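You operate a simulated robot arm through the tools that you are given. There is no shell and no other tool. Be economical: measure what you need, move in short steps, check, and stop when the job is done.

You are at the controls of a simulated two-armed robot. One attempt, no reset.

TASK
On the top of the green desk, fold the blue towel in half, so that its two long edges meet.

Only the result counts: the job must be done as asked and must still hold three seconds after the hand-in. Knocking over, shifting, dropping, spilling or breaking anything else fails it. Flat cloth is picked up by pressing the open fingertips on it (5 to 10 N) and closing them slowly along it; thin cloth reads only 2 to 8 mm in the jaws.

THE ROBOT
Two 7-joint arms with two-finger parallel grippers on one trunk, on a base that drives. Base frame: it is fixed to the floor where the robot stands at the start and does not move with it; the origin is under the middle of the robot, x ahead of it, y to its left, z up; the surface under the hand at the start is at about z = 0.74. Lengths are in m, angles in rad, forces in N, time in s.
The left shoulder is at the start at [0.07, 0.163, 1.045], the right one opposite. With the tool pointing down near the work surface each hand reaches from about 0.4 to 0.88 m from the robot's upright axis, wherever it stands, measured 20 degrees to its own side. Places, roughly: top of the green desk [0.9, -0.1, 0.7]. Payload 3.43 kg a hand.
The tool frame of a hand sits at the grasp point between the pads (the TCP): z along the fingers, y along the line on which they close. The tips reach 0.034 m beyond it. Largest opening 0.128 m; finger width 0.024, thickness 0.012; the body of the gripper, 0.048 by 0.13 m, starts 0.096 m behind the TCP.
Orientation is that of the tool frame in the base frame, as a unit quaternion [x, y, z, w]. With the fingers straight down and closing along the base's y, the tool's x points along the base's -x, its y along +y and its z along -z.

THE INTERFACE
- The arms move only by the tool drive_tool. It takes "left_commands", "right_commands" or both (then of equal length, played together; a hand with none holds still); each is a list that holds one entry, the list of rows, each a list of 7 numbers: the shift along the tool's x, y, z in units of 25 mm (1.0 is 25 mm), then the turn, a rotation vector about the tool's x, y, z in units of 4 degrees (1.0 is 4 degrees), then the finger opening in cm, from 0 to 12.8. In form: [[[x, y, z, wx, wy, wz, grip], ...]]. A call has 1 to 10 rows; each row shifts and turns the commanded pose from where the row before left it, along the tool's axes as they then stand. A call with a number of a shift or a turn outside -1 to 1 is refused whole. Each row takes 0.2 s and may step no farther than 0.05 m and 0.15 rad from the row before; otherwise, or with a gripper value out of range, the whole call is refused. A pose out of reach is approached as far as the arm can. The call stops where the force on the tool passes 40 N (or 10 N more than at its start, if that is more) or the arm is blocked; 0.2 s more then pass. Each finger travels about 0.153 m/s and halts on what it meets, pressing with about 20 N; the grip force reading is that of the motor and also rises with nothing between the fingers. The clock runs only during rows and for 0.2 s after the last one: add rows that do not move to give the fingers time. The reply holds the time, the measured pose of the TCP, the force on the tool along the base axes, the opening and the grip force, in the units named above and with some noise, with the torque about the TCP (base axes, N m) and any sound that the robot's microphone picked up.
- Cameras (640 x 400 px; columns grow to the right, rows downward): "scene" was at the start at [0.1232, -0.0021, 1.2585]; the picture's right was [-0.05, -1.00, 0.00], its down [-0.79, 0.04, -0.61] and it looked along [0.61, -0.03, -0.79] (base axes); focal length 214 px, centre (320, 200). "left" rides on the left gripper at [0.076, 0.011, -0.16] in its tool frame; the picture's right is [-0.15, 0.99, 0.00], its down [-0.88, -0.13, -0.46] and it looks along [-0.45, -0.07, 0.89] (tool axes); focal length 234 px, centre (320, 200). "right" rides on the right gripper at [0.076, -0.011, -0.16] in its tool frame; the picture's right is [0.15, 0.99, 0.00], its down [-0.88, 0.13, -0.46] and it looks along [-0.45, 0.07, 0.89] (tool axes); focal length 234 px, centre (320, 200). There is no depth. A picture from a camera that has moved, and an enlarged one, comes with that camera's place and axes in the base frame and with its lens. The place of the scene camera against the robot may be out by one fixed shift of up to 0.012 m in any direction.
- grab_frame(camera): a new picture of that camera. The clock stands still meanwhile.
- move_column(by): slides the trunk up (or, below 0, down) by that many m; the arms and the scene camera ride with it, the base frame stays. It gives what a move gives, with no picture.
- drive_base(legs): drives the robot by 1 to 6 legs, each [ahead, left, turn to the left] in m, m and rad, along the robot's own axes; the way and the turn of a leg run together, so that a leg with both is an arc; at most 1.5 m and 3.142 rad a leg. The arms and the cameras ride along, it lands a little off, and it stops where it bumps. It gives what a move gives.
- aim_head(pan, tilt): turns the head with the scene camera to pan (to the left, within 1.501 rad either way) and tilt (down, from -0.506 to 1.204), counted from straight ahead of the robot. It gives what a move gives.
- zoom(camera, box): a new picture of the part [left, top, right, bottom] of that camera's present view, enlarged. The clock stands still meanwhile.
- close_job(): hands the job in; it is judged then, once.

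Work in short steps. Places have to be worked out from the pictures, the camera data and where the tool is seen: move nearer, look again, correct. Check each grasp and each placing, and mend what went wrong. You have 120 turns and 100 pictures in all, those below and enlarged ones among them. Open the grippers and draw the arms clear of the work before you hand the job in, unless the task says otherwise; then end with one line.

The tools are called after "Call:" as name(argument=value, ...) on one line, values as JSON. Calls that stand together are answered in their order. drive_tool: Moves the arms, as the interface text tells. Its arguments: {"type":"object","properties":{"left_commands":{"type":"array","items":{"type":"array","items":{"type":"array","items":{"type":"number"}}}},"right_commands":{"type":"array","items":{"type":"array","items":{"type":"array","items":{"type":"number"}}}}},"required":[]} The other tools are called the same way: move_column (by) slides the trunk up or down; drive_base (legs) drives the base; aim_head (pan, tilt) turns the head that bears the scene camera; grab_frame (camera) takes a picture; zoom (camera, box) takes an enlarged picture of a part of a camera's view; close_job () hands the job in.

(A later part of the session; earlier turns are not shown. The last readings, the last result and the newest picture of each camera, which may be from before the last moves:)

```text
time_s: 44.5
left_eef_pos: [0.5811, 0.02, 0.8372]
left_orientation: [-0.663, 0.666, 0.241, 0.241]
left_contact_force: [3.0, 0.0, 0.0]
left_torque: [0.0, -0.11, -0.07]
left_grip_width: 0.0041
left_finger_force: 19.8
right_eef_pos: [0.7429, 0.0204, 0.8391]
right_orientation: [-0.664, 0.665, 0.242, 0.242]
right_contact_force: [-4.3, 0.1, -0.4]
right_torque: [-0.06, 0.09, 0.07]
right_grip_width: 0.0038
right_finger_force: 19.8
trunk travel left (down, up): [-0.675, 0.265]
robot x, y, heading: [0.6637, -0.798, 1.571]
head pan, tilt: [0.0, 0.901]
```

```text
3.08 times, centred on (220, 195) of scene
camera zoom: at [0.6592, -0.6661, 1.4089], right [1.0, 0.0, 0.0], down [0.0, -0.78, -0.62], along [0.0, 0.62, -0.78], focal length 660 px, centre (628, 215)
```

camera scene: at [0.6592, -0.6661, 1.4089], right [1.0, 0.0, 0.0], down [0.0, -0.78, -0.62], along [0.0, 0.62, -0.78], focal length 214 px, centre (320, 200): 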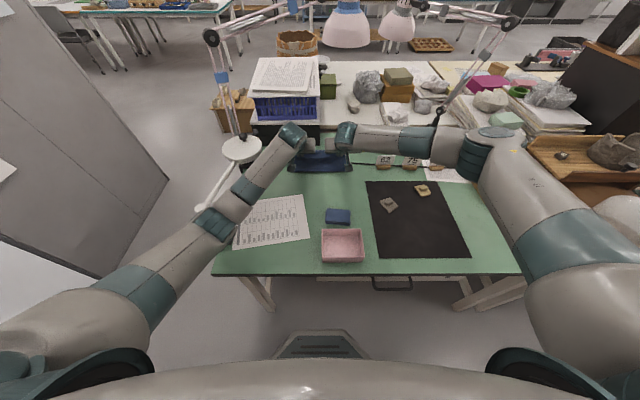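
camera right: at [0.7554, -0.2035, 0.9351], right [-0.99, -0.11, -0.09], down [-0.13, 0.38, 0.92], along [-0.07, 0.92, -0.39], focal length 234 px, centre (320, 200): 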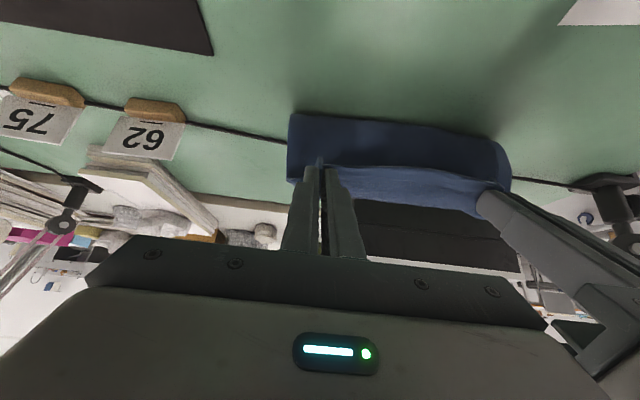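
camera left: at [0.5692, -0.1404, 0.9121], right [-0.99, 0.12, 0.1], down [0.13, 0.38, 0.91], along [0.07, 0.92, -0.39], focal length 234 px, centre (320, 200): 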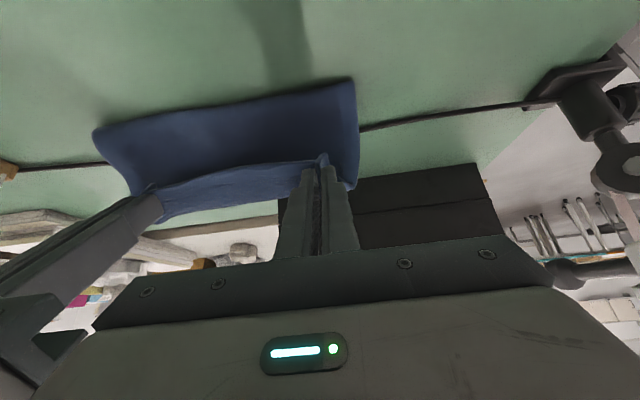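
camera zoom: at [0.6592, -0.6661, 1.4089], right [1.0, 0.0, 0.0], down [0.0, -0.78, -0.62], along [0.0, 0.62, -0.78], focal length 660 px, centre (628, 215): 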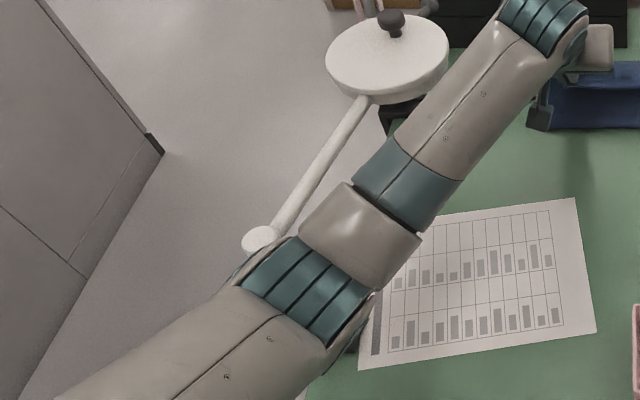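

The elbow is in front of and above the post, with a few centimetres to spare, and straightening the arm moves it away. I'll continue the arc down to just above the far edge.

Call:
drive_tool(left_commands=[[[-0.05, 0, 0.53, 0, 0, 0, 0], [0.04, 0, 0.52, 0, 0, 0, 0], [0.12, 0, 0.5, 0, 0, 0, 0], [0, 0, 0, 0, 0, 0, 0]]], right_commands=[[[-0.05, 0, 0.53, 0, 0, 0, 0], [0.04, 0, 0.52, 0, 0, 0, 0], [0.12, 0, 0.5, 0, 0, 0, 0], [0, 0, 0, 0, 0, 0, 0]]])

Call:
grab_frame(camera="left")

Call:
grab_frame(camera="right")

Call:
zoom(camera="scene", box=[180, 100, 400, 240])

```text
time_s: 45.5
left_eef_pos: [0.5829, 0.0421, 0.8064]
left_orientation: [-0.663, 0.666, 0.241, 0.242]
left_contact_force: [3.2, -0.2, 1.3]
left_torque: [0.01, -0.09, -0.08]
left_grip_width: 0.0041
left_finger_force: 20.1
right_eef_pos: [0.7431, 0.0434, 0.8066]
right_orientation: [-0.664, 0.665, 0.242, 0.242]
right_contact_force: [-3.3, -0.5, -0.3]
right_torque: [-0.02, 0.05, 0.08]
right_grip_width: 0.0036
right_finger_force: 20.3
trunk travel left (down, up): [-0.675, 0.265]
robot x, y, heading: [0.6654, -0.7944, 1.568]
head pan, tilt: [0.0, 0.901]
```

```text
69 pictures are left
camera left: at [0.5692, -0.1183, 0.8802], right [-0.99, 0.12, 0.09], down [0.13, 0.38, 0.91], along [0.07, 0.92, -0.39], focal length 234 px, centre (320, 200)
```

left: 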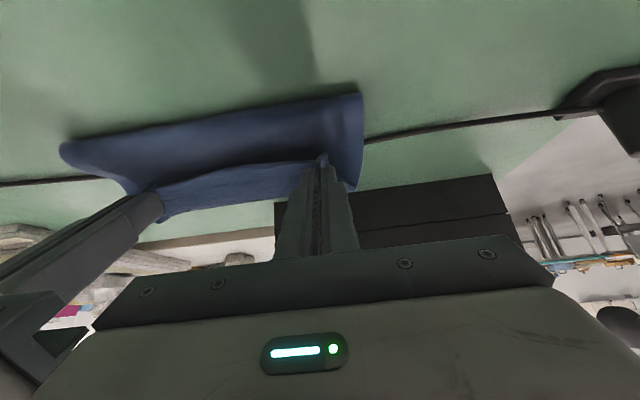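

```text
68 pictures are left
camera right: at [0.7548, -0.1186, 0.8803], right [-0.99, -0.11, -0.09], down [-0.13, 0.38, 0.92], along [-0.07, 0.92, -0.39], focal length 234 px, centre (320, 200)
```

right: 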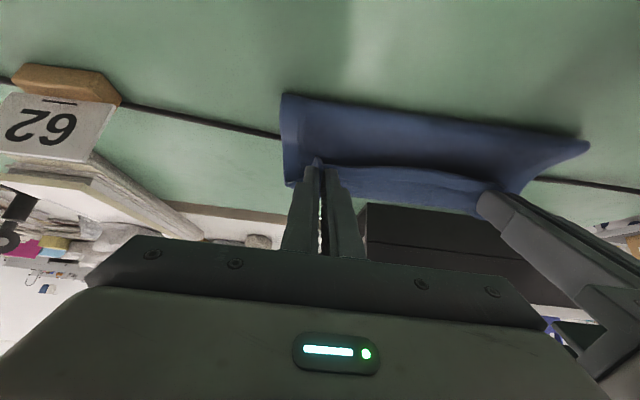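

```text
2.86 times, centred on (290, 170) of scene
camera zoom: at [0.659, -0.6671, 1.409], right [1.0, 0.0, 0.0], down [0.0, -0.78, -0.62], along [0.0, 0.62, -0.78], focal length 613 px, centre (406, 286)
```

zoom: 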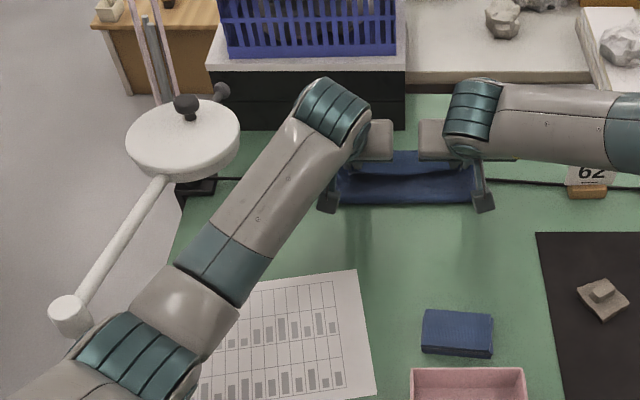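

The hem is above the far edge now. I'll lower it onto the far side, to a tip height of about 0.752 at y ≈ 0.071.

Call:
drive_tool(left_commands=[[[0.14, 0, 0.26, 0, 0, 0, 0], [0.14, 0, 0.26, 0, 0, 0, 0], [0.14, 0, 0.26, 0, 0, 0, 0], [0.13, 0, 0.25, 0, 0, 0, 0], [0, 0, 0, 0, 0, 0, 0]]], right_commands=[[[0.14, 0, 0.26, 0, 0, 0, 0], [0.14, 0, 0.26, 0, 0, 0, 0], [0.14, 0, 0.26, 0, 0, 0, 0], [0.13, 0, 0.25, 0, 0, 0, 0], [0, 0, 0, 0, 0, 0, 0]]])

Call:
grab_frame(camera="left")

Call:
grab_frame(camera="right")

```text
time_s: 46.7
left_eef_pos: [0.5833, 0.0492, 0.7787]
left_orientation: [-0.662, 0.665, 0.243, 0.244]
left_contact_force: [1.8, 1.1, 6.0]
left_torque: [0.06, -0.09, 0.03]
left_grip_width: 0.0041
left_finger_force: 19.9
right_eef_pos: [0.7444, 0.0469, 0.7798]
right_orientation: [-0.664, 0.665, 0.243, 0.243]
right_contact_force: [-2.8, -0.7, 3.7]
right_torque: [0.03, 0.1, 0.07]
right_grip_width: 0.0036
right_finger_force: 20.3
trunk travel left (down, up): [-0.675, 0.265]
robot x, y, heading: [0.6586, -0.7922, 1.568]
head pan, tilt: [0.0, 0.901]
```

```text
66 pictures are left
camera left: at [0.57, -0.1132, 0.8538], right [-0.99, 0.12, 0.09], down [0.13, 0.38, 0.92], along [0.07, 0.92, -0.39], focal length 234 px, centre (320, 200)
```

left: 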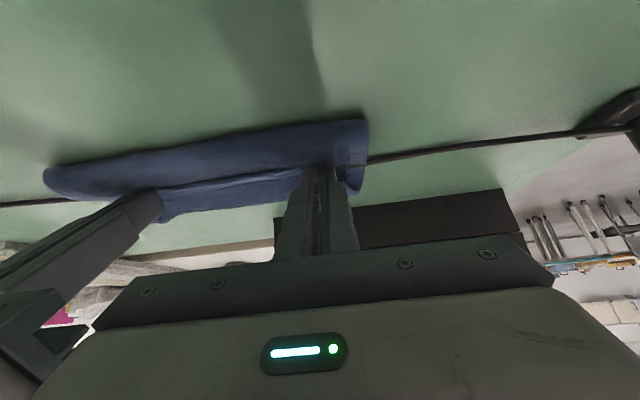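

```text
65 pictures are left
camera right: at [0.7553, -0.1139, 0.8533], right [-0.99, -0.11, -0.09], down [-0.13, 0.38, 0.92], along [-0.07, 0.92, -0.39], focal length 234 px, centre (320, 200)
```

right: 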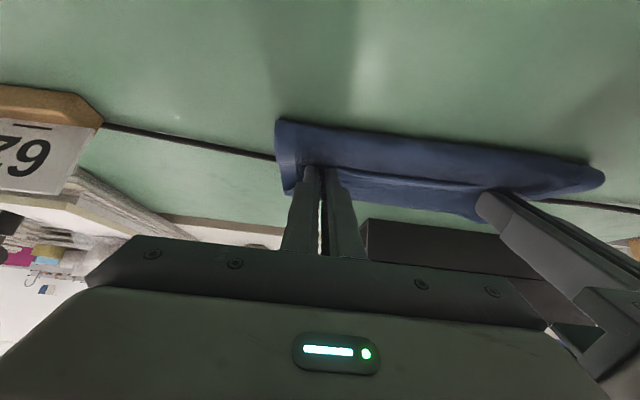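

The hem is down with light contact. I'll open the fingers slowly to spread the ridge flat, then back out along the fingers and inspect.

Call:
drive_tool(left_commands=[[[0, 0, -0.08, 0, 0, 0, 0.5], [0, 0, 0, 0, 0, 0, 1], [0, 0, 0, 0, 0, 0, 1.5], [0, 0, 0, 0, 0, 0, 2], [0, 0, 0, 0, 0, 0, 2.5], [0, 0, -0.5, 0, 0, 0, 2.8], [0, 0, -1, 0, 0, 0, 2.8], [0, 0, -1, 0, 0, 0, 2.8], [0, 0, -1, 0, 0, 0, 2.8], [0, 0, -1, 0, 0, 0, 2.8]]], right_commands=[[[0, 0, -0.08, 0, 0, 0, 0.5], [0, 0, 0, 0, 0, 0, 1], [0, 0, 0, 0, 0, 0, 1.5], [0, 0, 0, 0, 0, 0, 2], [0, 0, 0, 0, 0, 0, 2.5], [0, 0, -0.5, 0, 0, 0, 2.8], [0, 0, -1, 0, 0, 0, 2.8], [0, 0, -1, 0, 0, 0, 2.8], [0, 0, -1, 0, 0, 0, 2.8], [0, 0, -1, 0, 0, 0, 2.8]]])

Call:
zoom(camera="left", box=[40, 80, 440, 300])

Call:
zoom(camera="right", box=[220, 80, 620, 300])

Call:
zoom(camera="scene", box=[250, 120, 390, 210])

```text
time_s: 48.9
left_eef_pos: [0.5816, -0.0244, 0.865]
left_orientation: [-0.664, 0.665, 0.243, 0.241]
left_contact_force: [-0.3, -0.9, -0.6]
left_torque: [-0.01, -0.01, 0.01]
left_grip_width: 0.0278
left_finger_force: 0.0
right_eef_pos: [0.7434, -0.0231, 0.8656]
right_orientation: [-0.664, 0.664, 0.242, 0.242]
right_contact_force: [-0.2, 0.1, 0.2]
right_torque: [-0.01, 0.01, 0.01]
right_grip_width: 0.0278
right_finger_force: 0.2
trunk travel left (down, up): [-0.675, 0.265]
robot x, y, heading: [0.6604, -0.794, 1.573]
head pan, tilt: [0.0, 0.901]
```

```text
1.60 times, centred on (240, 190) of left
camera zoom: at [0.5685, -0.1857, 0.9401], right [-0.99, 0.12, 0.09], down [0.13, 0.38, 0.92], along [0.07, 0.92, -0.39], focal length 375 px, centre (448, 216)
```

zoom: 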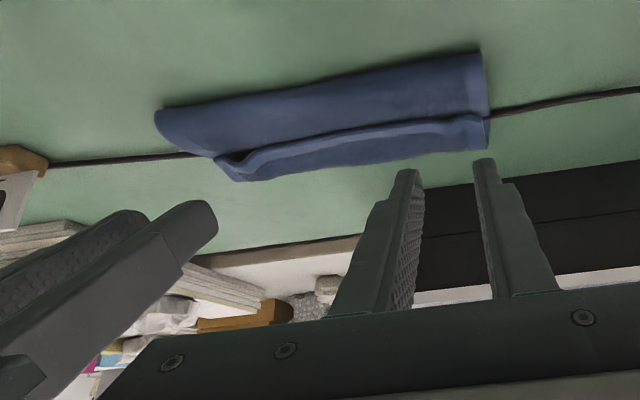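

```text
1.60 times, centred on (420, 190) of right
camera zoom: at [0.7549, -0.1849, 0.9387], right [-0.99, -0.11, -0.09], down [-0.13, 0.38, 0.92], along [-0.07, 0.92, -0.39], focal length 375 px, centre (160, 216)
```

zoom: 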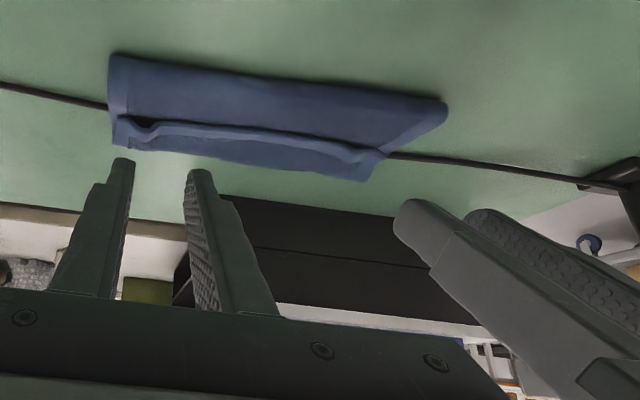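

```text
4.44 times, centred on (320, 165) of scene
camera zoom: at [0.6591, -0.668, 1.4091], right [1.0, 0.0, 0.0], down [0.0, -0.78, -0.62], along [0.0, 0.62, -0.78], focal length 953 px, centre (320, 356)
```

zoom: 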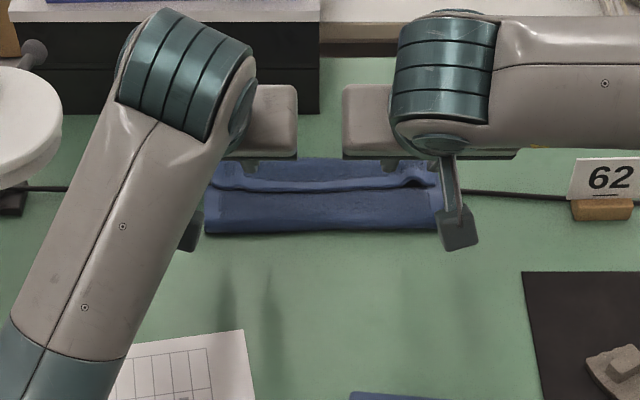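

The fold went over, but the lower layer slid about 3.5 cm forward: its far edge is at y ≈ 0.12, the fold at about 0.0, and the top hem is curled at about 0.055. The top hem has to go forward. I'll bring the hands upright to see it from above.

Call:
drive_tool(left_commands=[[[0, 0, -1, 0, 1, 0, 3], [0, 0, 0, 0, 1, 0, 3], [0, 0, 0, 0, 1, 0, 3], [0, 0, 0, 0, 1, 0, 3], [0, 0, 0, 0, 1, 0, 3], [0, 0, 0, 0, 1, 0, 3], [0, 0, 0, 0, 1, 0, 3], [0, 0, 0, 0, 1, 0, 3], [0, 0, 0, 0, 1, 0, 3], [0, 0, 0, 0, 1, 0, 3]]], right_commands=[[[0, 0, -1, 0, 1, 0, 3], [0, 0, 0, 0, 1, 0, 3], [0, 0, 0, 0, 1, 0, 3], [0, 0, 0, 0, 1, 0, 3], [0, 0, 0, 0, 1, 0, 3], [0, 0, 0, 0, 1, 0, 3], [0, 0, 0, 0, 1, 0, 3], [0, 0, 0, 0, 1, 0, 3], [0, 0, 0, 0, 1, 0, 3], [0, 0, 0, 0, 1, 0, 3]]])

Call:
zoom(camera="left", box=[120, 80, 440, 280])

Call:
zoom(camera="right", box=[200, 80, 520, 280])

```text
time_s: 51.1
left_eef_pos: [0.5798, -0.0388, 0.884]
left_orientation: [-0.706, 0.708, 0.0, -0.001]
left_contact_force: [-0.2, -0.6, -0.5]
left_torque: [-0.01, 0.01, 0.03]
left_grip_width: 0.0298
left_finger_force: 0.0
right_eef_pos: [0.7425, -0.0406, 0.8846]
right_orientation: [-0.707, 0.708, -0.001, 0.0]
right_contact_force: [-0.6, -0.1, -0.2]
right_torque: [-0.02, -0.01, 0.01]
right_grip_width: 0.0298
right_finger_force: 0.0
trunk travel left (down, up): [-0.675, 0.265]
robot x, y, heading: [0.6617, -0.793, 1.572]
head pan, tilt: [0.0, 0.901]
```

```text
2.00 times, centred on (280, 180) of left
camera zoom: at [0.5683, -0.1158, 1.0447], right [-0.99, 0.15, 0.0], down [0.13, 0.88, 0.45], along [0.07, 0.45, -0.89], focal length 468 px, centre (400, 240)
```

zoom: 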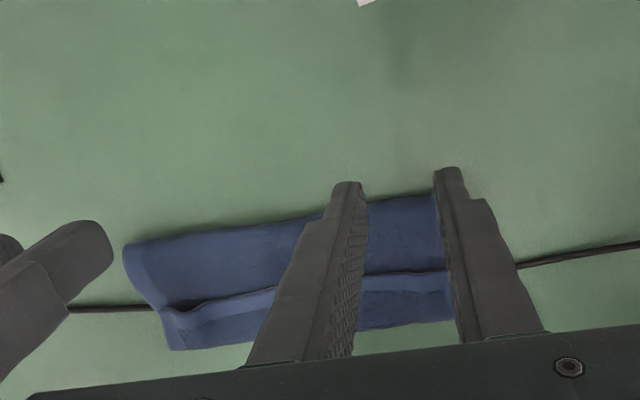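

```text
2.00 times, centred on (360, 180) of right
camera zoom: at [0.7536, -0.1163, 1.0451], right [-0.99, -0.15, 0.0], down [-0.13, 0.88, 0.45], along [-0.07, 0.45, -0.89], focal length 468 px, centre (240, 240)
```

zoom: 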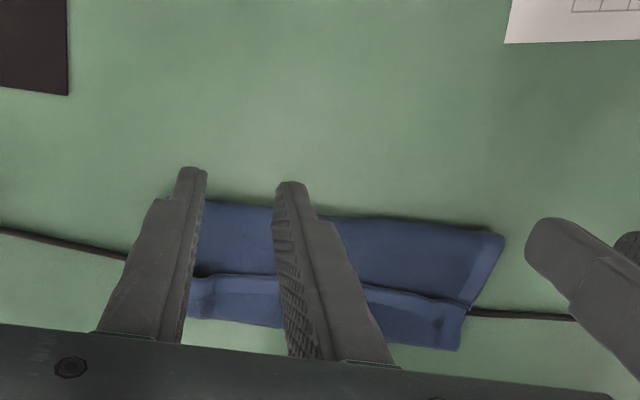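

I need to see how the top hem is curled, so I'll take tight zooms of the hem.

Call:
zoom(camera="right", box=[285, 170, 385, 240])

Call:
zoom(camera="left", box=[270, 170, 370, 240])

Call:
zoom(camera="left", box=[170, 190, 280, 265])

```text
5.71 times, centred on (335, 205) of right
camera zoom: at [0.7536, -0.1163, 1.0451], right [-0.99, -0.15, 0.0], down [-0.13, 0.88, 0.45], along [-0.07, 0.45, -0.89], focal length 1338 px, centre (234, 171)
```

zoom: 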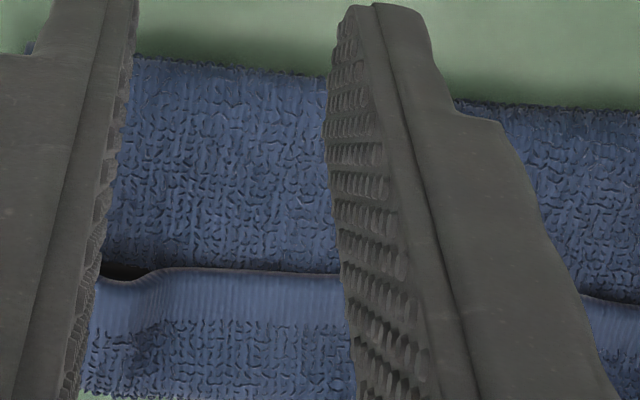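

```text
5.71 times, centred on (320, 205) of left
camera zoom: at [0.5683, -0.1158, 1.0447], right [-0.99, 0.15, 0.0], down [0.13, 0.88, 0.45], along [0.07, 0.45, -0.89], focal length 1338 px, centre (320, 171)
```

zoom: 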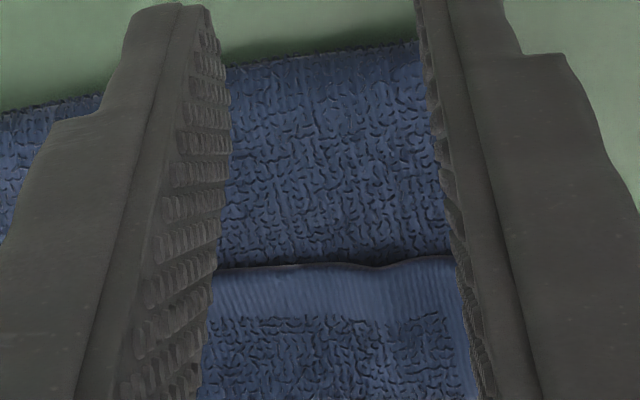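

```text
5.33 times, centred on (225, 228) of left
camera zoom: at [0.5683, -0.1158, 1.0447], right [-0.99, 0.15, 0.0], down [0.13, 0.88, 0.45], along [0.07, 0.45, -0.89], focal length 1249 px, centre (827, 53)
```

zoom: 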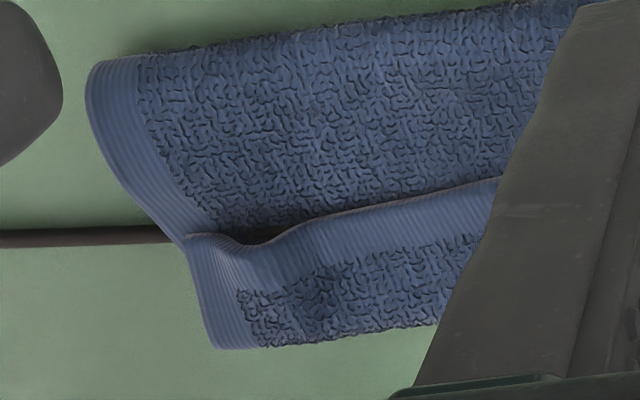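

The picture is clear now. The lower layer hasn't moved, but the top layer bulged forward to about y = 0.11 and its hem flopped back on top, edge at y ≈ 0.061. I'll lift that hem, carry it back to lay the towel flat, then redo the fold with more finger rotation. First I hover over the flap hem.

Call:
drive_tool(left_commands=[[[-0.9, 0, 0, 0, 0, 0, 3.5], [-0.9, 0, 0, 0, 0, 0, 3.5], [-0.9, 0, 0.6, 0, 0, 0, 3.5], [-0.9, 0, 0.8, 0, 0, 0, 3.5], [-0.8, 0, 0.8, 0, 0, 0, 3.5], [0, 0, 0.8, 0, 0, 0, 3.5], [0, 0, 0.3, 0, 0, 0, 3.5], [0, 0, 0, 0, 0, 0, 3.5]]], right_commands=[[[-0.9, 0, 0, 0, 0, 0, 3.5], [-0.9, 0, 0, 0, 0, 0, 3.5], [-0.9, 0, 0.6, 0, 0, 0, 3.5], [-0.9, 0, 0.8, 0, 0, 0, 3.5], [-0.9, 0, 0.8, 0, 0, 0, 3.5], [0, 0, 0.8, 0, 0, 0, 3.5], [0, 0, 0.3, 0, 0, 0, 3.5], [0, 0, 0, 0, 0, 0, 3.5]]])

Call:
zoom(camera="left", box=[200, 100, 440, 250])

Call:
zoom(camera="right", box=[200, 100, 440, 250])

Call:
grab_frame(camera="scene")

```text
time_s: 52.9
left_eef_pos: [0.5716, 0.0165, 0.8174]
left_orientation: [-0.706, 0.708, 0.001, 0.001]
left_contact_force: [0.0, 0.9, 0.2]
left_torque: [0.04, -0.03, 0.03]
left_grip_width: 0.0349
left_finger_force: 0.0
left hand out of reach, approached as far as the arm can: row 3, 4, 5, 6
right_eef_pos: [0.7501, 0.0168, 0.8302]
right_orientation: [-0.707, 0.708, 0.0, 0.0]
right_contact_force: [0.3, -0.2, -0.9]
right_torque: [-0.04, -0.02, 0.01]
right_grip_width: 0.0353
right_finger_force: 0.0
right hand out of reach, approached as far as the arm can: row 3, 4, 5, 7
trunk travel left (down, up): [-0.675, 0.265]
robot x, y, heading: [0.6611, -0.7942, 1.568]
head pan, tilt: [0.0, 0.901]
```

```text
2.67 times, centred on (320, 175) of left
camera zoom: at [0.5599, -0.06, 0.9784], right [-0.99, 0.15, 0.0], down [0.13, 0.88, 0.46], along [0.07, 0.45, -0.89], focal length 624 px, centre (320, 267)
```

zoom: 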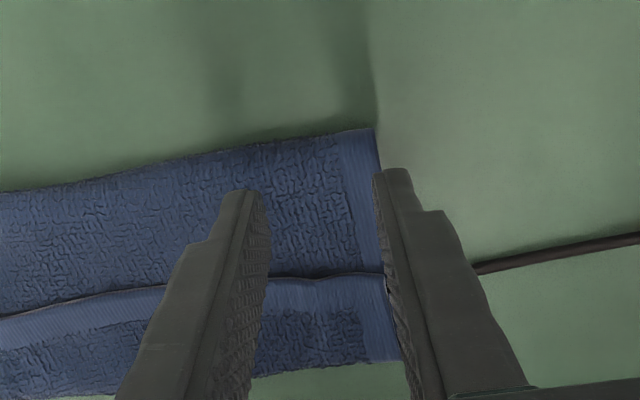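

```text
2.67 times, centred on (320, 175) of right
camera zoom: at [0.762, -0.0591, 0.9898], right [-0.99, -0.14, 0.0], down [-0.13, 0.88, 0.46], along [-0.07, 0.45, -0.89], focal length 624 px, centre (320, 267)
```

zoom: 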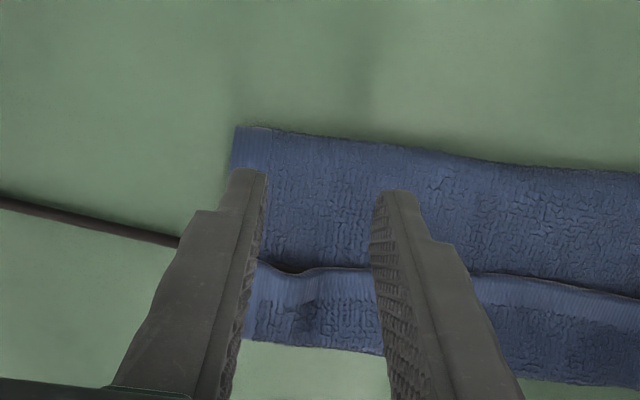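

```text
54 pictures are left
camera scene: at [0.6583, -0.6669, 1.409], right [1.0, 0.0, 0.0], down [0.0, -0.78, -0.62], along [0.0, 0.62, -0.78], focal length 214 px, centre (320, 200)
```

scene: 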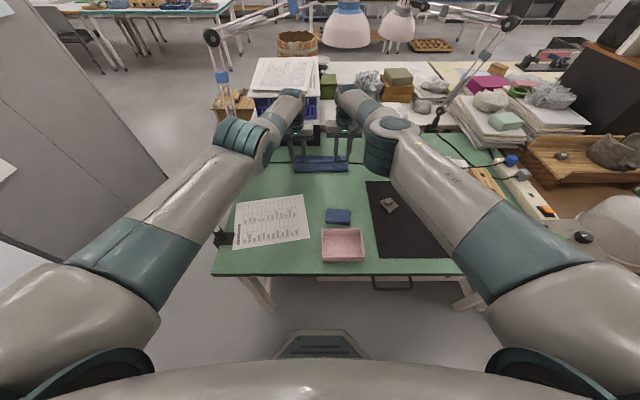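

The arms are at full stretch and the left elbow is over the lamp. I'll lift and retract both hands, then shift the base right (away from the lamp) and closer, where the low base fits between the desk legs.

Call:
drive_tool(left_commands=[[[0, 0, -0.8, 0, 0, 0, 3.5], [0, 0, -0.8, 0, 0, 0, 3.5], [0.8, 0, -0.8, 0, 0, 0, 3.5], [1, 0, -0.8, 0, 0, 0, 3.5], [1, 0, -0.8, 0, 0, 0, 3.5], [1, 0, 0, 0, 0, 0, 3.5], [1, 0, 0, 0, 0, 0, 3.5], [1, 0, 0, 0, 0, 0, 3.5], [1, 0, 0, 0, 0, 0, 3.5]]], right_commands=[[[0, 0, -0.8, 0, 0, 0, 3.5], [0, 0, -0.8, 0, 0, 0, 3.5], [0.8, 0, -0.8, 0, 0, 0, 3.5], [1, 0, -0.8, 0, 0, 0, 3.5], [1, 0, -0.8, 0, 0, 0, 3.5], [1, 0, 0, 0, 0, 0, 3.5], [1, 0, 0, 0, 0, 0, 3.5], [1, 0, 0, 0, 0, 0, 3.5], [1, 0, 0, 0, 0, 0, 3.5]]])

Call:
drive_base(legs=[[0, -0.12, 0], [0.08, 0, 0]])

Call:
grab_frame(camera="scene")

```text
time_s: 54.9
left_eef_pos: [0.6065, 0.0178, 0.9065]
left_orientation: [-0.706, 0.708, 0.0, -0.001]
left_contact_force: [0.2, -0.7, 0.3]
left_torque: [0.03, 0.0, 0.0]
left_grip_width: 0.035
left_finger_force: 0.2
left hand out of reach, approached as far as the arm can: row 2, 3, 4, 5, 6, 7, 8, 9
right_eef_pos: [0.7663, 0.0293, 0.9216]
right_orientation: [-0.707, 0.707, 0.0, 0.0]
right_contact_force: [-0.2, -0.8, 0.8]
right_torque: [-0.05, -0.01, 0.03]
right_grip_width: 0.0351
right_finger_force: 0.0
right hand out of reach, approached as far as the arm can: row 3, 4, 5, 6, 7, 8, 9
trunk travel left (down, up): [-0.675, 0.265]
robot x, y, heading: [0.6605, -0.7916, 1.571]
head pan, tilt: [0.0, 0.901]
```

```text
time_s: 56.8
left_eef_pos: [0.7257, 0.0991, 0.9068]
left_orientation: [-0.706, 0.708, -0.001, -0.002]
left_contact_force: [0.0, -0.3, 0.4]
left_torque: [0.0, 0.0, -0.02]
left_grip_width: 0.0354
left_finger_force: 0.0
right_eef_pos: [0.8855, 0.109, 0.9209]
right_orientation: [-0.706, 0.708, 0.0, -0.001]
right_contact_force: [0.0, 0.0, -0.8]
right_torque: [-0.03, 0.01, -0.02]
right_grip_width: 0.0348
right_finger_force: 0.1
trunk travel left (down, up): [-0.675, 0.265]
robot x, y, heading: [0.7764, -0.7131, 1.57]
head pan, tilt: [0.0, 0.901]
```

```text
53 pictures are left
camera scene: at [0.7782, -0.5862, 1.4091], right [1.0, 0.0, 0.0], down [0.0, -0.78, -0.62], along [0.0, 0.62, -0.78], focal length 214 px, centre (320, 200)
```

scene: 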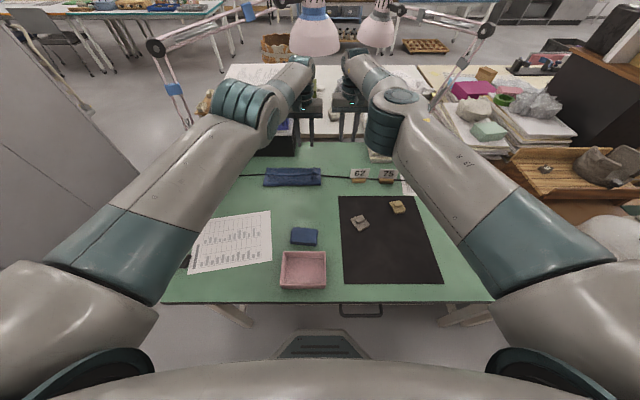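

The base moved fine, but the hands stayed stretched out. I'll pull them back again and see whether the arms come off their limit.

Call:
drive_tool(left_commands=[[[0.5, 0, 0, 0, 0, 0, 3.5], [0.5, 0, 0, 0, 0, 0, 3.5], [0.5, 0, 0, 0, 0, 0, 3.5], [0.5, 0, 0, 0, 0, 0, 3.5]]], right_commands=[[[0.5, 0, 0, 0, 0, 0, 3.5], [0.5, 0, 0, 0, 0, 0, 3.5], [0.5, 0, 0, 0, 0, 0, 3.5], [0.5, 0, 0, 0, 0, 0, 3.5]]])

```text
time_s: 57.8
left_eef_pos: [0.7261, 0.0981, 0.9063]
left_orientation: [-0.706, 0.708, 0.0, -0.001]
left_contact_force: [-0.6, 0.4, 0.2]
left_torque: [-0.02, 0.02, 0.0]
left_grip_width: 0.0349
left_finger_force: 0.0
left hand out of reach, approached as far as the arm can: row 1, 2, 3, 4
right_eef_pos: [0.8842, 0.1085, 0.9218]
right_orientation: [-0.707, 0.707, -0.001, -0.001]
right_contact_force: [-0.3, -0.2, -0.3]
right_torque: [0.0, 0.01, 0.0]
right_grip_width: 0.035
right_finger_force: 0.1
right hand out of reach, approached as far as the arm can: row 1, 2, 3, 4
trunk travel left (down, up): [-0.675, 0.265]
robot x, y, heading: [0.7814, -0.7098, 1.569]
head pan, tilt: [0.0, 0.901]
```

They're still stuck, probably at a wrist limit. I'll tilt the fingers forward to relieve it.

Call:
drive_tool(left_commands=[[[0, 0, 0, 0, -1, 0, 3.5], [0, 0, 0, 0, -1, 0, 3.5], [0, 0, 0, 0, -1, 0, 3.5], [0, 0, 0, 0, -1, 0, 3.5]]], right_commands=[[[0, 0, 0, 0, -1, 0, 3.5], [0, 0, 0, 0, -1, 0, 3.5], [0, 0, 0, 0, -1, 0, 3.5], [0, 0, 0, 0, -1, 0, 3.5]]])

```text
time_s: 58.8
left_eef_pos: [0.7415, 0.1569, 0.9026]
left_orientation: [-0.699, 0.702, 0.098, 0.096]
left_contact_force: [0.3, -0.7, -0.2]
left_torque: [-0.05, 0.0, -0.04]
left_grip_width: 0.0346
left_finger_force: 0.0
left hand out of reach, approached as far as the arm can: row 1, 2, 3, 4
right_eef_pos: [0.8943, 0.1771, 0.9384]
right_orientation: [-0.7, 0.701, 0.097, 0.098]
right_contact_force: [0.0, 0.7, -0.2]
right_torque: [0.02, -0.01, -0.05]
right_grip_width: 0.0346
right_finger_force: 0.0
right hand out of reach, approached as far as the arm can: row 1, 2, 3, 4
trunk travel left (down, up): [-0.675, 0.265]
robot x, y, heading: [0.7792, -0.7149, 1.568]
head pan, tilt: [0.0, 0.901]
```

The elbows look nearly straight, at a singular pose. I'll command a large pull back with some lift to break out of it.

Call:
drive_tool(left_commands=[[[1, 0, -0.5, 0, 0, 0, 3.5], [1, 0, -0.5, 0, 0, 0, 3.5], [1, 0, -0.5, 0, 0, 0, 3.5], [1, 0, -0.5, 0, 0, 0, 3.5], [1, 0, -0.5, 0, 0, 0, 3.5], [1, 0, -0.5, 0, 0, 0, 3.5]]], right_commands=[[[1, 0, -0.5, 0, 0, 0, 3.5], [1, 0, -0.5, 0, 0, 0, 3.5], [1, 0, -0.5, 0, 0, 0, 3.5], [1, 0, -0.5, 0, 0, 0, 3.5], [1, 0, -0.5, 0, 0, 0, 3.5], [1, 0, -0.5, 0, 0, 0, 3.5]]])

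Call:
grab_frame(camera="scene")

```text
time_s: 59.9
left_eef_pos: [0.7607, 0.1536, 0.9151]
left_orientation: [0.704, -0.697, -0.101, -0.095]
left_contact_force: [0.0, 0.1, 0.0]
left_torque: [0.06, -0.09, -0.02]
left_grip_width: 0.0351
left_finger_force: 0.0
left hand out of reach, approached as far as the arm can: row 1, 2, 3, 4, 5
right_eef_pos: [0.8926, 0.1744, 0.9544]
right_orientation: [-0.697, 0.704, 0.092, 0.1]
right_contact_force: [0.9, 0.8, 0.6]
right_torque: [-0.05, 0.12, -0.03]
right_grip_width: 0.0349
right_finger_force: 0.0
right hand out of reach, approached as far as the arm can: row 1, 2, 3, 4, 5
trunk travel left (down, up): [-0.675, 0.265]
robot x, y, heading: [0.7793, -0.7142, 1.569]
head pan, tilt: [0.0, 0.901]
stopped in row 5 (left hand): the force on the tool passed its limit at 45 N (the readings are from after the stop); the commanded pose is now the measured one
```

```text
52 pictures are left
camera scene: at [0.778, -0.5866, 1.409], right [1.0, 0.0, 0.0], down [0.0, -0.78, -0.62], along [0.0, 0.62, -0.78], focal length 214 px, centre (320, 200)
```

scene: 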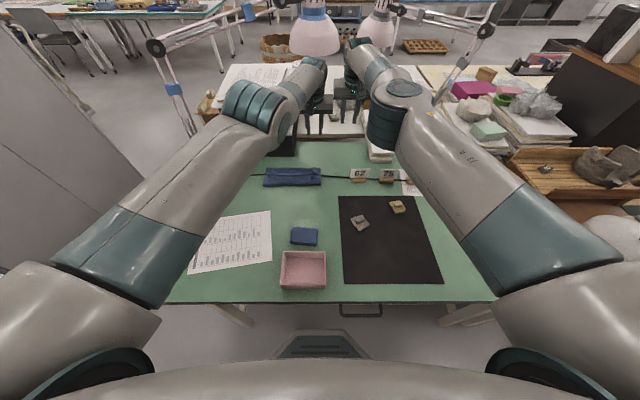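

The two grippers bumped each other, and nothing else was touched. The commanded pose has been reset, so I'll move them apart sideways and then see if they retract.

Call:
drive_tool(left_commands=[[[0, 0.7, 0, 0, 0, 0, 3.5], [0, 0.7, 0, 0, 0, 0, 3.5], [0.3, 0.7, -0.3, 0, 0, 0, 3.5], [0.5, 0.3, -0.5, 0, 0, 0, 3.5]]], right_commands=[[[0, -0.7, 0, 0, 0, 0, 3.5], [0, -0.7, 0, 0, 0, 0, 3.5], [0.3, -0.7, -0.3, 0, 0, 0, 3.5], [0.5, -0.3, -0.5, 0, 0, 0, 3.5]]])

```text
time_s: 60.9
left_eef_pos: [0.709, 0.1669, 0.9233]
left_orientation: [0.703, -0.697, -0.1, -0.096]
left_contact_force: [0.3, -0.3, 0.3]
left_torque: [-0.02, -0.02, 0.0]
left_grip_width: 0.0349
left_finger_force: 0.1
left hand out of reach, approached as far as the arm can: row 1, 2, 3, 4
right_eef_pos: [0.9497, 0.1481, 0.9703]
right_orientation: [-0.698, 0.703, 0.092, 0.1]
right_contact_force: [-0.2, 0.0, 0.1]
right_torque: [0.0, -0.01, -0.02]
right_grip_width: 0.0349
right_finger_force: 0.1
right hand out of reach, approached as far as the arm can: row 2
trunk travel left (down, up): [-0.675, 0.265]
robot x, y, heading: [0.7808, -0.7104, 1.567]
head pan, tilt: [0.0, 0.901]
```

The right arm is free again. I'll move the left further to its own side and retract the right.

Call:
drive_tool(left_commands=[[[0, 0.7, 0, 0, 0, 0, 3.5], [0, 0.7, 0, 0, 0, 0, 3.5], [0.5, 0.4, -0.3, 0, 0, 0, 3.5], [0.7, 0, -0.4, 0, 0, 0, 3.5], [0.7, 0, -0.2, 0, 0, 0, 3.5], [0.7, 0, -0.2, 0, 0, 0, 3.5]]], right_commands=[[[0.7, 0, -0.2, 0, 0, 0, 3.5], [0.7, 0, -0.2, 0, 0, 0, 3.5], [0.7, 0, -0.2, 0, 0, 0, 3.5], [0.7, 0, -0.2, 0, 0, 0, 3.5], [0.7, 0, -0.2, 0, 0, 0, 3.5], [0.7, 0, -0.2, 0, 0, 0, 3.5]]])

```text
time_s: 62.3
left_eef_pos: [0.6833, 0.1736, 0.9249]
left_orientation: [0.703, -0.698, -0.101, -0.095]
left_contact_force: [0.8, -0.7, 0.1]
left_torque: [0.05, -0.01, 0.0]
left_grip_width: 0.0351
left_finger_force: 0.1
left hand out of reach, approached as far as the arm can: row 1, 2, 3, 4, 5, 6
right_eef_pos: [0.9523, 0.0389, 0.9704]
right_orientation: [-0.698, 0.704, 0.092, 0.099]
right_contact_force: [-0.3, 0.7, 0.3]
right_torque: [0.06, 0.02, 0.02]
right_grip_width: 0.0346
right_finger_force: 0.0
trunk travel left (down, up): [-0.675, 0.265]
robot x, y, heading: [0.779, -0.7158, 1.57]
head pan, tilt: [0.0, 0.901]
```

The right is free. For the left, raising the hand should take it off its limit, as it did on the right.

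Call:
drive_tool(left_commands=[[[0, 0, -0.7, 0, 0, 0, 3.5], [0, 0, -0.7, 0, 0, 0, 3.5], [0, 0, -0.7, 0, 0, 0, 3.5], [0.4, 0, -0.5, 0, 0, 0, 3.5], [0.7, 0, -0.2, 0, 0, 0, 3.5], [0.7, 0, -0.2, 0, 0, 0, 3.5], [0.7, 0, -0.2, 0, 0, 0, 3.5]]])

```text
time_s: 63.5
left_eef_pos: [0.6909, 0.1687, 0.9803]
left_orientation: [0.706, -0.696, -0.096, -0.089]
left_contact_force: [-2.2, -2.2, -3.2]
left_torque: [-0.05, -0.03, 0.08]
left_grip_width: 0.0355
left_finger_force: 0.6
left hand out of reach, approached as far as the arm can: row 1, 2, 3, 4, 5
right_eef_pos: [0.9494, 0.0409, 0.9708]
right_orientation: [-0.698, 0.703, 0.092, 0.099]
right_contact_force: [0.6, -0.9, 0.7]
right_torque: [-0.04, -0.01, -0.03]
right_grip_width: 0.0348
right_finger_force: 0.1
trunk travel left (down, up): [-0.675, 0.265]
robot x, y, heading: [0.7769, -0.7138, 1.569]
head pan, tilt: [0.0, 0.901]
stopped in row 5 (left hand): the force on the tool passed its limit at 42 N (the readings are from after the stop); the commanded pose is now the measured one
```

The left stopped on force again, so I'll look before moving it.

Call:
grab_frame(camera="scene")

Call:
grab_frame(camera="left")

```text
51 pictures are left
camera scene: at [0.7775, -0.5868, 1.4095], right [1.0, 0.0, 0.0], down [0.0, -0.78, -0.62], along [0.0, 0.62, -0.78], focal length 214 px, centre (320, 200)
```

scene: 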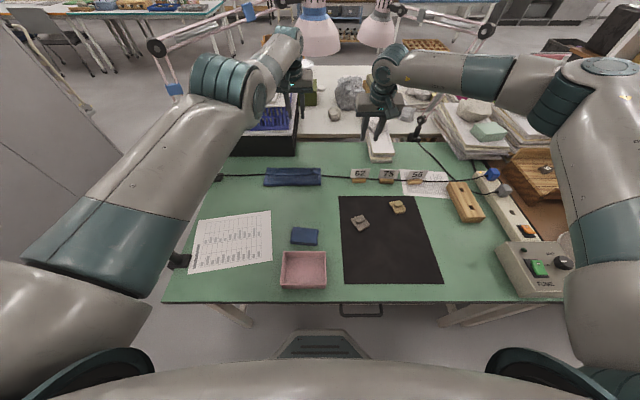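

```text
50 pictures are left
camera left: at [0.6818, 0.0527, 1.1157], right [-0.99, 0.13, 0.05], down [0.13, 0.73, 0.67], along [0.05, 0.67, -0.74], focal length 234 px, centre (320, 200)
```

left: 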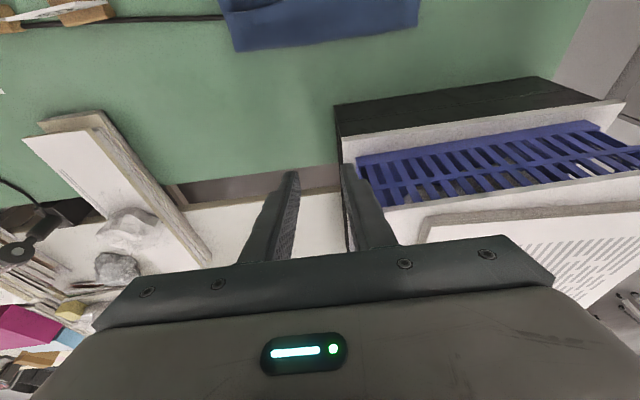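

Nothing looks disturbed, but the left hand is close to the crates behind. I'll pull it straight back toward me.

Call:
drive_tool(left_commands=[[[0.5, 0, -0.2, 0, 0, 0, 3.5], [0.5, 0, -0.2, 0, 0, 0, 3.5], [0.5, 0, -0.2, 0, 0, 0, 3.5], [0.5, 0, -0.2, 0, 0, 0, 3.5]]])

```text
time_s: 64.5
left_eef_pos: [0.6912, 0.1677, 0.9794]
left_orientation: [0.705, -0.697, -0.095, -0.09]
left_contact_force: [0.0, 0.3, 0.0]
left_torque: [0.01, 0.01, 0.04]
left_grip_width: 0.035
left_finger_force: 0.2
left hand out of reach, approached as far as the arm can: row 1, 2, 3, 4
right_eef_pos: [0.9505, 0.0392, 0.9701]
right_orientation: [-0.698, 0.703, 0.093, 0.099]
right_contact_force: [-0.5, 0.4, -0.2]
right_torque: [-0.04, 0.01, 0.02]
right_grip_width: 0.0348
right_finger_force: 0.2
trunk travel left (down, up): [-0.675, 0.265]
robot x, y, heading: [0.777, -0.7156, 1.57]
head pan, tilt: [0.0, 0.901]
```

It's still stuck. I'll back the base off so the left hand hangs in free air, where I can change its pose safely.

Call:
drive_base(legs=[[-0.25, 0, 0]])

Call:
drive_tool(left_commands=[[[0, 0, -0.8, 0, 0, 0, 3.5], [0, 0, -0.8, 0, 0, 0, 3.5], [0, 0, -0.8, 0, 0, 0, 3.5], [0, 0, -0.8, 0, 0, 0, 3.5], [0, 0, -0.8, 0, 0, 0, 3.5], [0, 0, -0.8, 0, 0, 0, 3.5]]])

```text
time_s: 66.3
left_eef_pos: [0.6912, -0.0836, 0.9796]
left_orientation: [0.705, -0.697, -0.095, -0.091]
left_contact_force: [0.6, -0.9, 0.2]
left_torque: [-0.01, -0.01, 0.01]
left_grip_width: 0.0352
left_finger_force: 0.1
right_eef_pos: [0.9502, -0.2128, 0.9687]
right_orientation: [-0.699, 0.702, 0.092, 0.099]
right_contact_force: [-0.8, -0.2, -0.2]
right_torque: [-0.03, -0.02, -0.01]
right_grip_width: 0.035
right_finger_force: 0.1
trunk travel left (down, up): [-0.675, 0.265]
robot x, y, heading: [0.78, -0.9665, 1.567]
head pan, tilt: [0.0, 0.901]
```

```text
time_s: 67.7
left_eef_pos: [0.6942, -0.0979, 1.0988]
left_orientation: [0.705, -0.697, -0.095, -0.089]
left_contact_force: [-0.4, -0.3, -0.6]
left_torque: [0.03, 0.01, 0.01]
left_grip_width: 0.0348
left_finger_force: 0.1
left hand out of reach, approached as far as the arm can: row 1, 2, 3, 5
right_eef_pos: [0.9492, -0.2126, 0.9695]
right_orientation: [-0.698, 0.703, 0.093, 0.1]
right_contact_force: [-0.2, -0.2, -0.5]
right_torque: [0.01, 0.03, 0.01]
right_grip_width: 0.0348
right_finger_force: 0.0
trunk travel left (down, up): [-0.675, 0.265]
robot x, y, heading: [0.7838, -0.972, 1.568]
head pan, tilt: [0.0, 0.901]
```

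It moved up and the last row was in reach. Now I'll pull the left hand back.

Call:
drive_tool(left_commands=[[[0.7, 0, -0.2, 0, 0, 0, 3.5], [0.7, 0, -0.2, 0, 0, 0, 3.5], [0.7, 0, 0, 0, 0, 0, 3.5], [0.7, 0, 0, 0, 0, 0, 3.5], [0.7, 0, 0, 0, 0, 0, 3.5], [0.7, 0, 0, 0, 0, 0, 3.5]]])

```text
time_s: 69.1
left_eef_pos: [0.7175, -0.1009, 1.1001]
left_orientation: [0.705, -0.697, -0.096, -0.089]
left_contact_force: [-1.3, -0.5, 0.0]
left_torque: [0.01, -0.03, 0.04]
left_grip_width: 0.0348
left_finger_force: 0.0
left hand out of reach, approached as far as the arm can: row 1, 2, 3, 4, 5, 6
right_eef_pos: [0.9497, -0.2124, 0.97]
right_orientation: [-0.698, 0.703, 0.092, 0.099]
right_contact_force: [0.1, -0.2, 0.6]
right_torque: [0.03, 0.0, 0.0]
right_grip_width: 0.0347
right_finger_force: 0.0
trunk travel left (down, up): [-0.675, 0.265]
robot x, y, heading: [0.7806, -0.9663, 1.565]
head pan, tilt: [0.0, 0.901]
```

Now sideways to its own side, the way the right one came free.

Call:
drive_tool(left_commands=[[[0, 0.8, 0, 0, 0, 0, 3.5], [0, 0.8, 0, 0, 0, 0, 3.5], [0, 0.8, 0, 0, 0, 0, 3.5], [0, 0.8, 0, 0, 0, 0, 3.5], [0, 0.8, 0, 0, 0, 0, 3.5], [0.4, 0.4, 0, 0, 0, 0, 3.5], [0.4, 0.4, 0, 0, 0, 0, 3.5], [0.4, 0, 0, 0, 0, 0, 3.5]]])

Call:
grab_frame(camera="scene")

```text
time_s: 70.9
left_eef_pos: [0.6011, -0.0845, 1.1025]
left_orientation: [0.705, -0.697, -0.095, -0.088]
left_contact_force: [0.3, 0.3, 0.5]
left_torque: [-0.03, -0.01, 0.01]
left_grip_width: 0.035
left_finger_force: 0.0
left hand out of reach, approached as far as the arm can: row 1, 2, 3, 5, 6, 7, 8
right_eef_pos: [0.9502, -0.2128, 0.9699]
right_orientation: [-0.699, 0.702, 0.092, 0.1]
right_contact_force: [-0.4, -0.6, 0.1]
right_torque: [0.03, -0.03, -0.02]
right_grip_width: 0.0351
right_finger_force: 0.0
trunk travel left (down, up): [-0.675, 0.265]
robot x, y, heading: [0.7755, -0.967, 1.566]
head pan, tilt: [0.0, 0.901]
```

```text
49 pictures are left
camera scene: at [0.7774, -0.839, 1.409], right [1.0, 0.0, 0.0], down [0.0, -0.78, -0.62], along [0.0, 0.62, -0.78], focal length 214 px, centre (320, 200)
```

scene: 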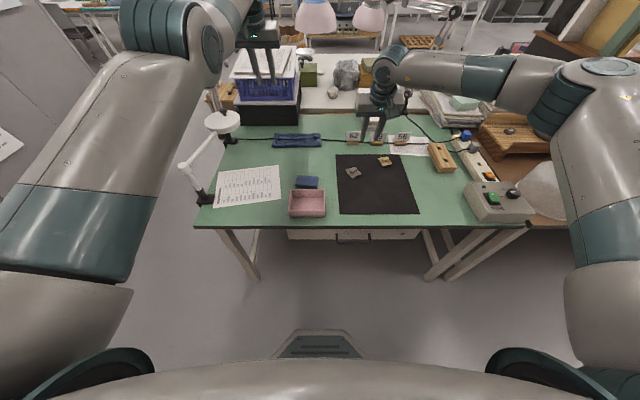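

The lamp, paper and everything else look undisturbed. I'll pull the left back together with a tilt toward upright, which should let the elbow bend.

Call:
drive_tool(left_commands=[[[0.3, 0.3, 0, 0, 1, 0, 3.5], [0.3, 0.3, 0, 0, 1, 0, 3.5], [0.5, 0.3, 0, 0, 1, 0, 3.5], [0.5, 0.3, 0, 0, 1, 0, 3.5], [0.8, 0, 0, 0, 0, 0, 3.5], [0.8, 0, 0, 0, 0, 0, 3.5], [0.8, 0, 0, 0, 0, 0, 3.5]]])

```text
time_s: 72.5
left_eef_pos: [0.5735, -0.203, 1.0933]
left_orientation: [0.712, -0.702, 0.003, 0.01]
left_contact_force: [-0.7, 0.8, 0.4]
left_torque: [-0.02, 0.05, -0.01]
left_grip_width: 0.0351
left_finger_force: 0.0
left hand out of reach, approached as far as the arm can: row 1, 2, 3, 5
right_eef_pos: [0.9515, -0.2114, 0.9685]
right_orientation: [-0.698, 0.703, 0.092, 0.098]
right_contact_force: [0.4, 0.4, -0.3]
right_torque: [0.02, -0.01, -0.02]
right_grip_width: 0.0349
right_finger_force: 0.1
trunk travel left (down, up): [-0.675, 0.265]
robot x, y, heading: [0.7774, -0.9658, 1.569]
head pan, tilt: [0.0, 0.901]
```

The left arm is free. I'll retract both hands well in and set the right one upright, then drive back to about (0.75, -0.70), which keeps the work well within reach.

Call:
drive_tool(left_commands=[[[0.8, 0, 0, 0, 0, 0, 3.5], [0.8, 0, 0, 0, 0, 0, 3.5], [0.8, 0, 0, 0, 0, 0, 3.5], [0.8, 0, 0, 0, 0, 0, 3.5], [0.8, -0.3, 0, 0, 0, 0, 3.5], [0.8, -0.3, 0, 0, 0, 0, 3.5], [0.8, -0.3, 0, 0, 0, 0, 3.5], [0.8, -0.3, 0, 0, 0, 0, 3.5]]], right_commands=[[[0.6, 0, 0, 0, 1, 0, 3.5], [0.6, 0, 0, 0, 1, 0, 3.5], [0.6, 0, 0, 0, 1, 0, 3.5], [0.6, 0, 0, 0, 1, 0, 3.5], [0.6, 0.6, 0, 0, 0, 0, 3.5], [0.6, 0.6, 0, 0, 0, 0, 3.5], [0.6, 0.6, 0, 0, 0, 0, 3.5], [0.6, 0.6, 0, 0, 0, 0, 3.5]]])

Call:
drive_base(legs=[[0.265, 0.027, 0]])

Call:
grab_frame(camera="scene")

```text
time_s: 74.3
left_eef_pos: [0.6038, -0.3614, 1.0951]
left_orientation: [0.712, -0.702, 0.003, 0.007]
left_contact_force: [0.2, -0.1, -1.2]
left_torque: [0.02, 0.02, -0.02]
left_grip_width: 0.0349
left_finger_force: 0.1
right_eef_pos: [0.8899, -0.3304, 0.9608]
right_orientation: [-0.705, 0.709, -0.006, 0.0]
right_contact_force: [-1.0, -1.0, 0.0]
right_torque: [-0.01, -0.02, 0.0]
right_grip_width: 0.0348
right_finger_force: 0.1
trunk travel left (down, up): [-0.675, 0.265]
robot x, y, heading: [0.7765, -0.9661, 1.567]
head pan, tilt: [0.0, 0.901]
```

```text
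time_s: 76.2
left_eef_pos: [0.5763, -0.0956, 1.0963]
left_orientation: [0.712, -0.702, 0.003, 0.008]
left_contact_force: [0.0, -0.3, 0.2]
left_torque: [-0.01, -0.02, 0.0]
left_grip_width: 0.0347
left_finger_force: 0.0
right_eef_pos: [0.8621, -0.0653, 0.9608]
right_orientation: [-0.704, 0.71, -0.005, 0.001]
right_contact_force: [0.0, 0.2, -0.1]
right_torque: [0.02, 0.03, -0.01]
right_grip_width: 0.0348
right_finger_force: 0.0
trunk travel left (down, up): [-0.675, 0.265]
robot x, y, heading: [0.7522, -0.698, 1.577]
head pan, tilt: [0.0, 0.901]
```

```text
48 pictures are left
camera scene: at [0.7496, -0.5733, 1.4091], right [1.0, 0.0, 0.0], down [0.0, -0.78, -0.62], along [0.0, 0.62, -0.78], focal length 214 px, centre (320, 200)
```

scene: 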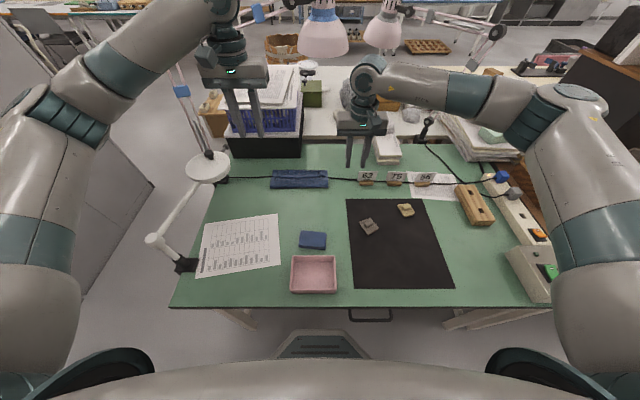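

All clear. I'll zoom in on the towel as it lies now.

Call:
zoom(camera="scene", box=[250, 145, 350, 210])

```text
6.15 times, centred on (300, 178) of scene
camera zoom: at [0.7496, -0.5733, 1.4091], right [1.0, 0.0, 0.0], down [0.0, -0.78, -0.62], along [0.0, 0.62, -0.78], focal length 1320 px, centre (443, 338)
```

zoom: 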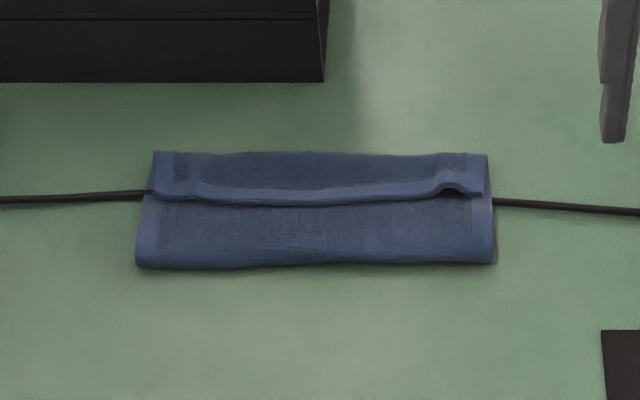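

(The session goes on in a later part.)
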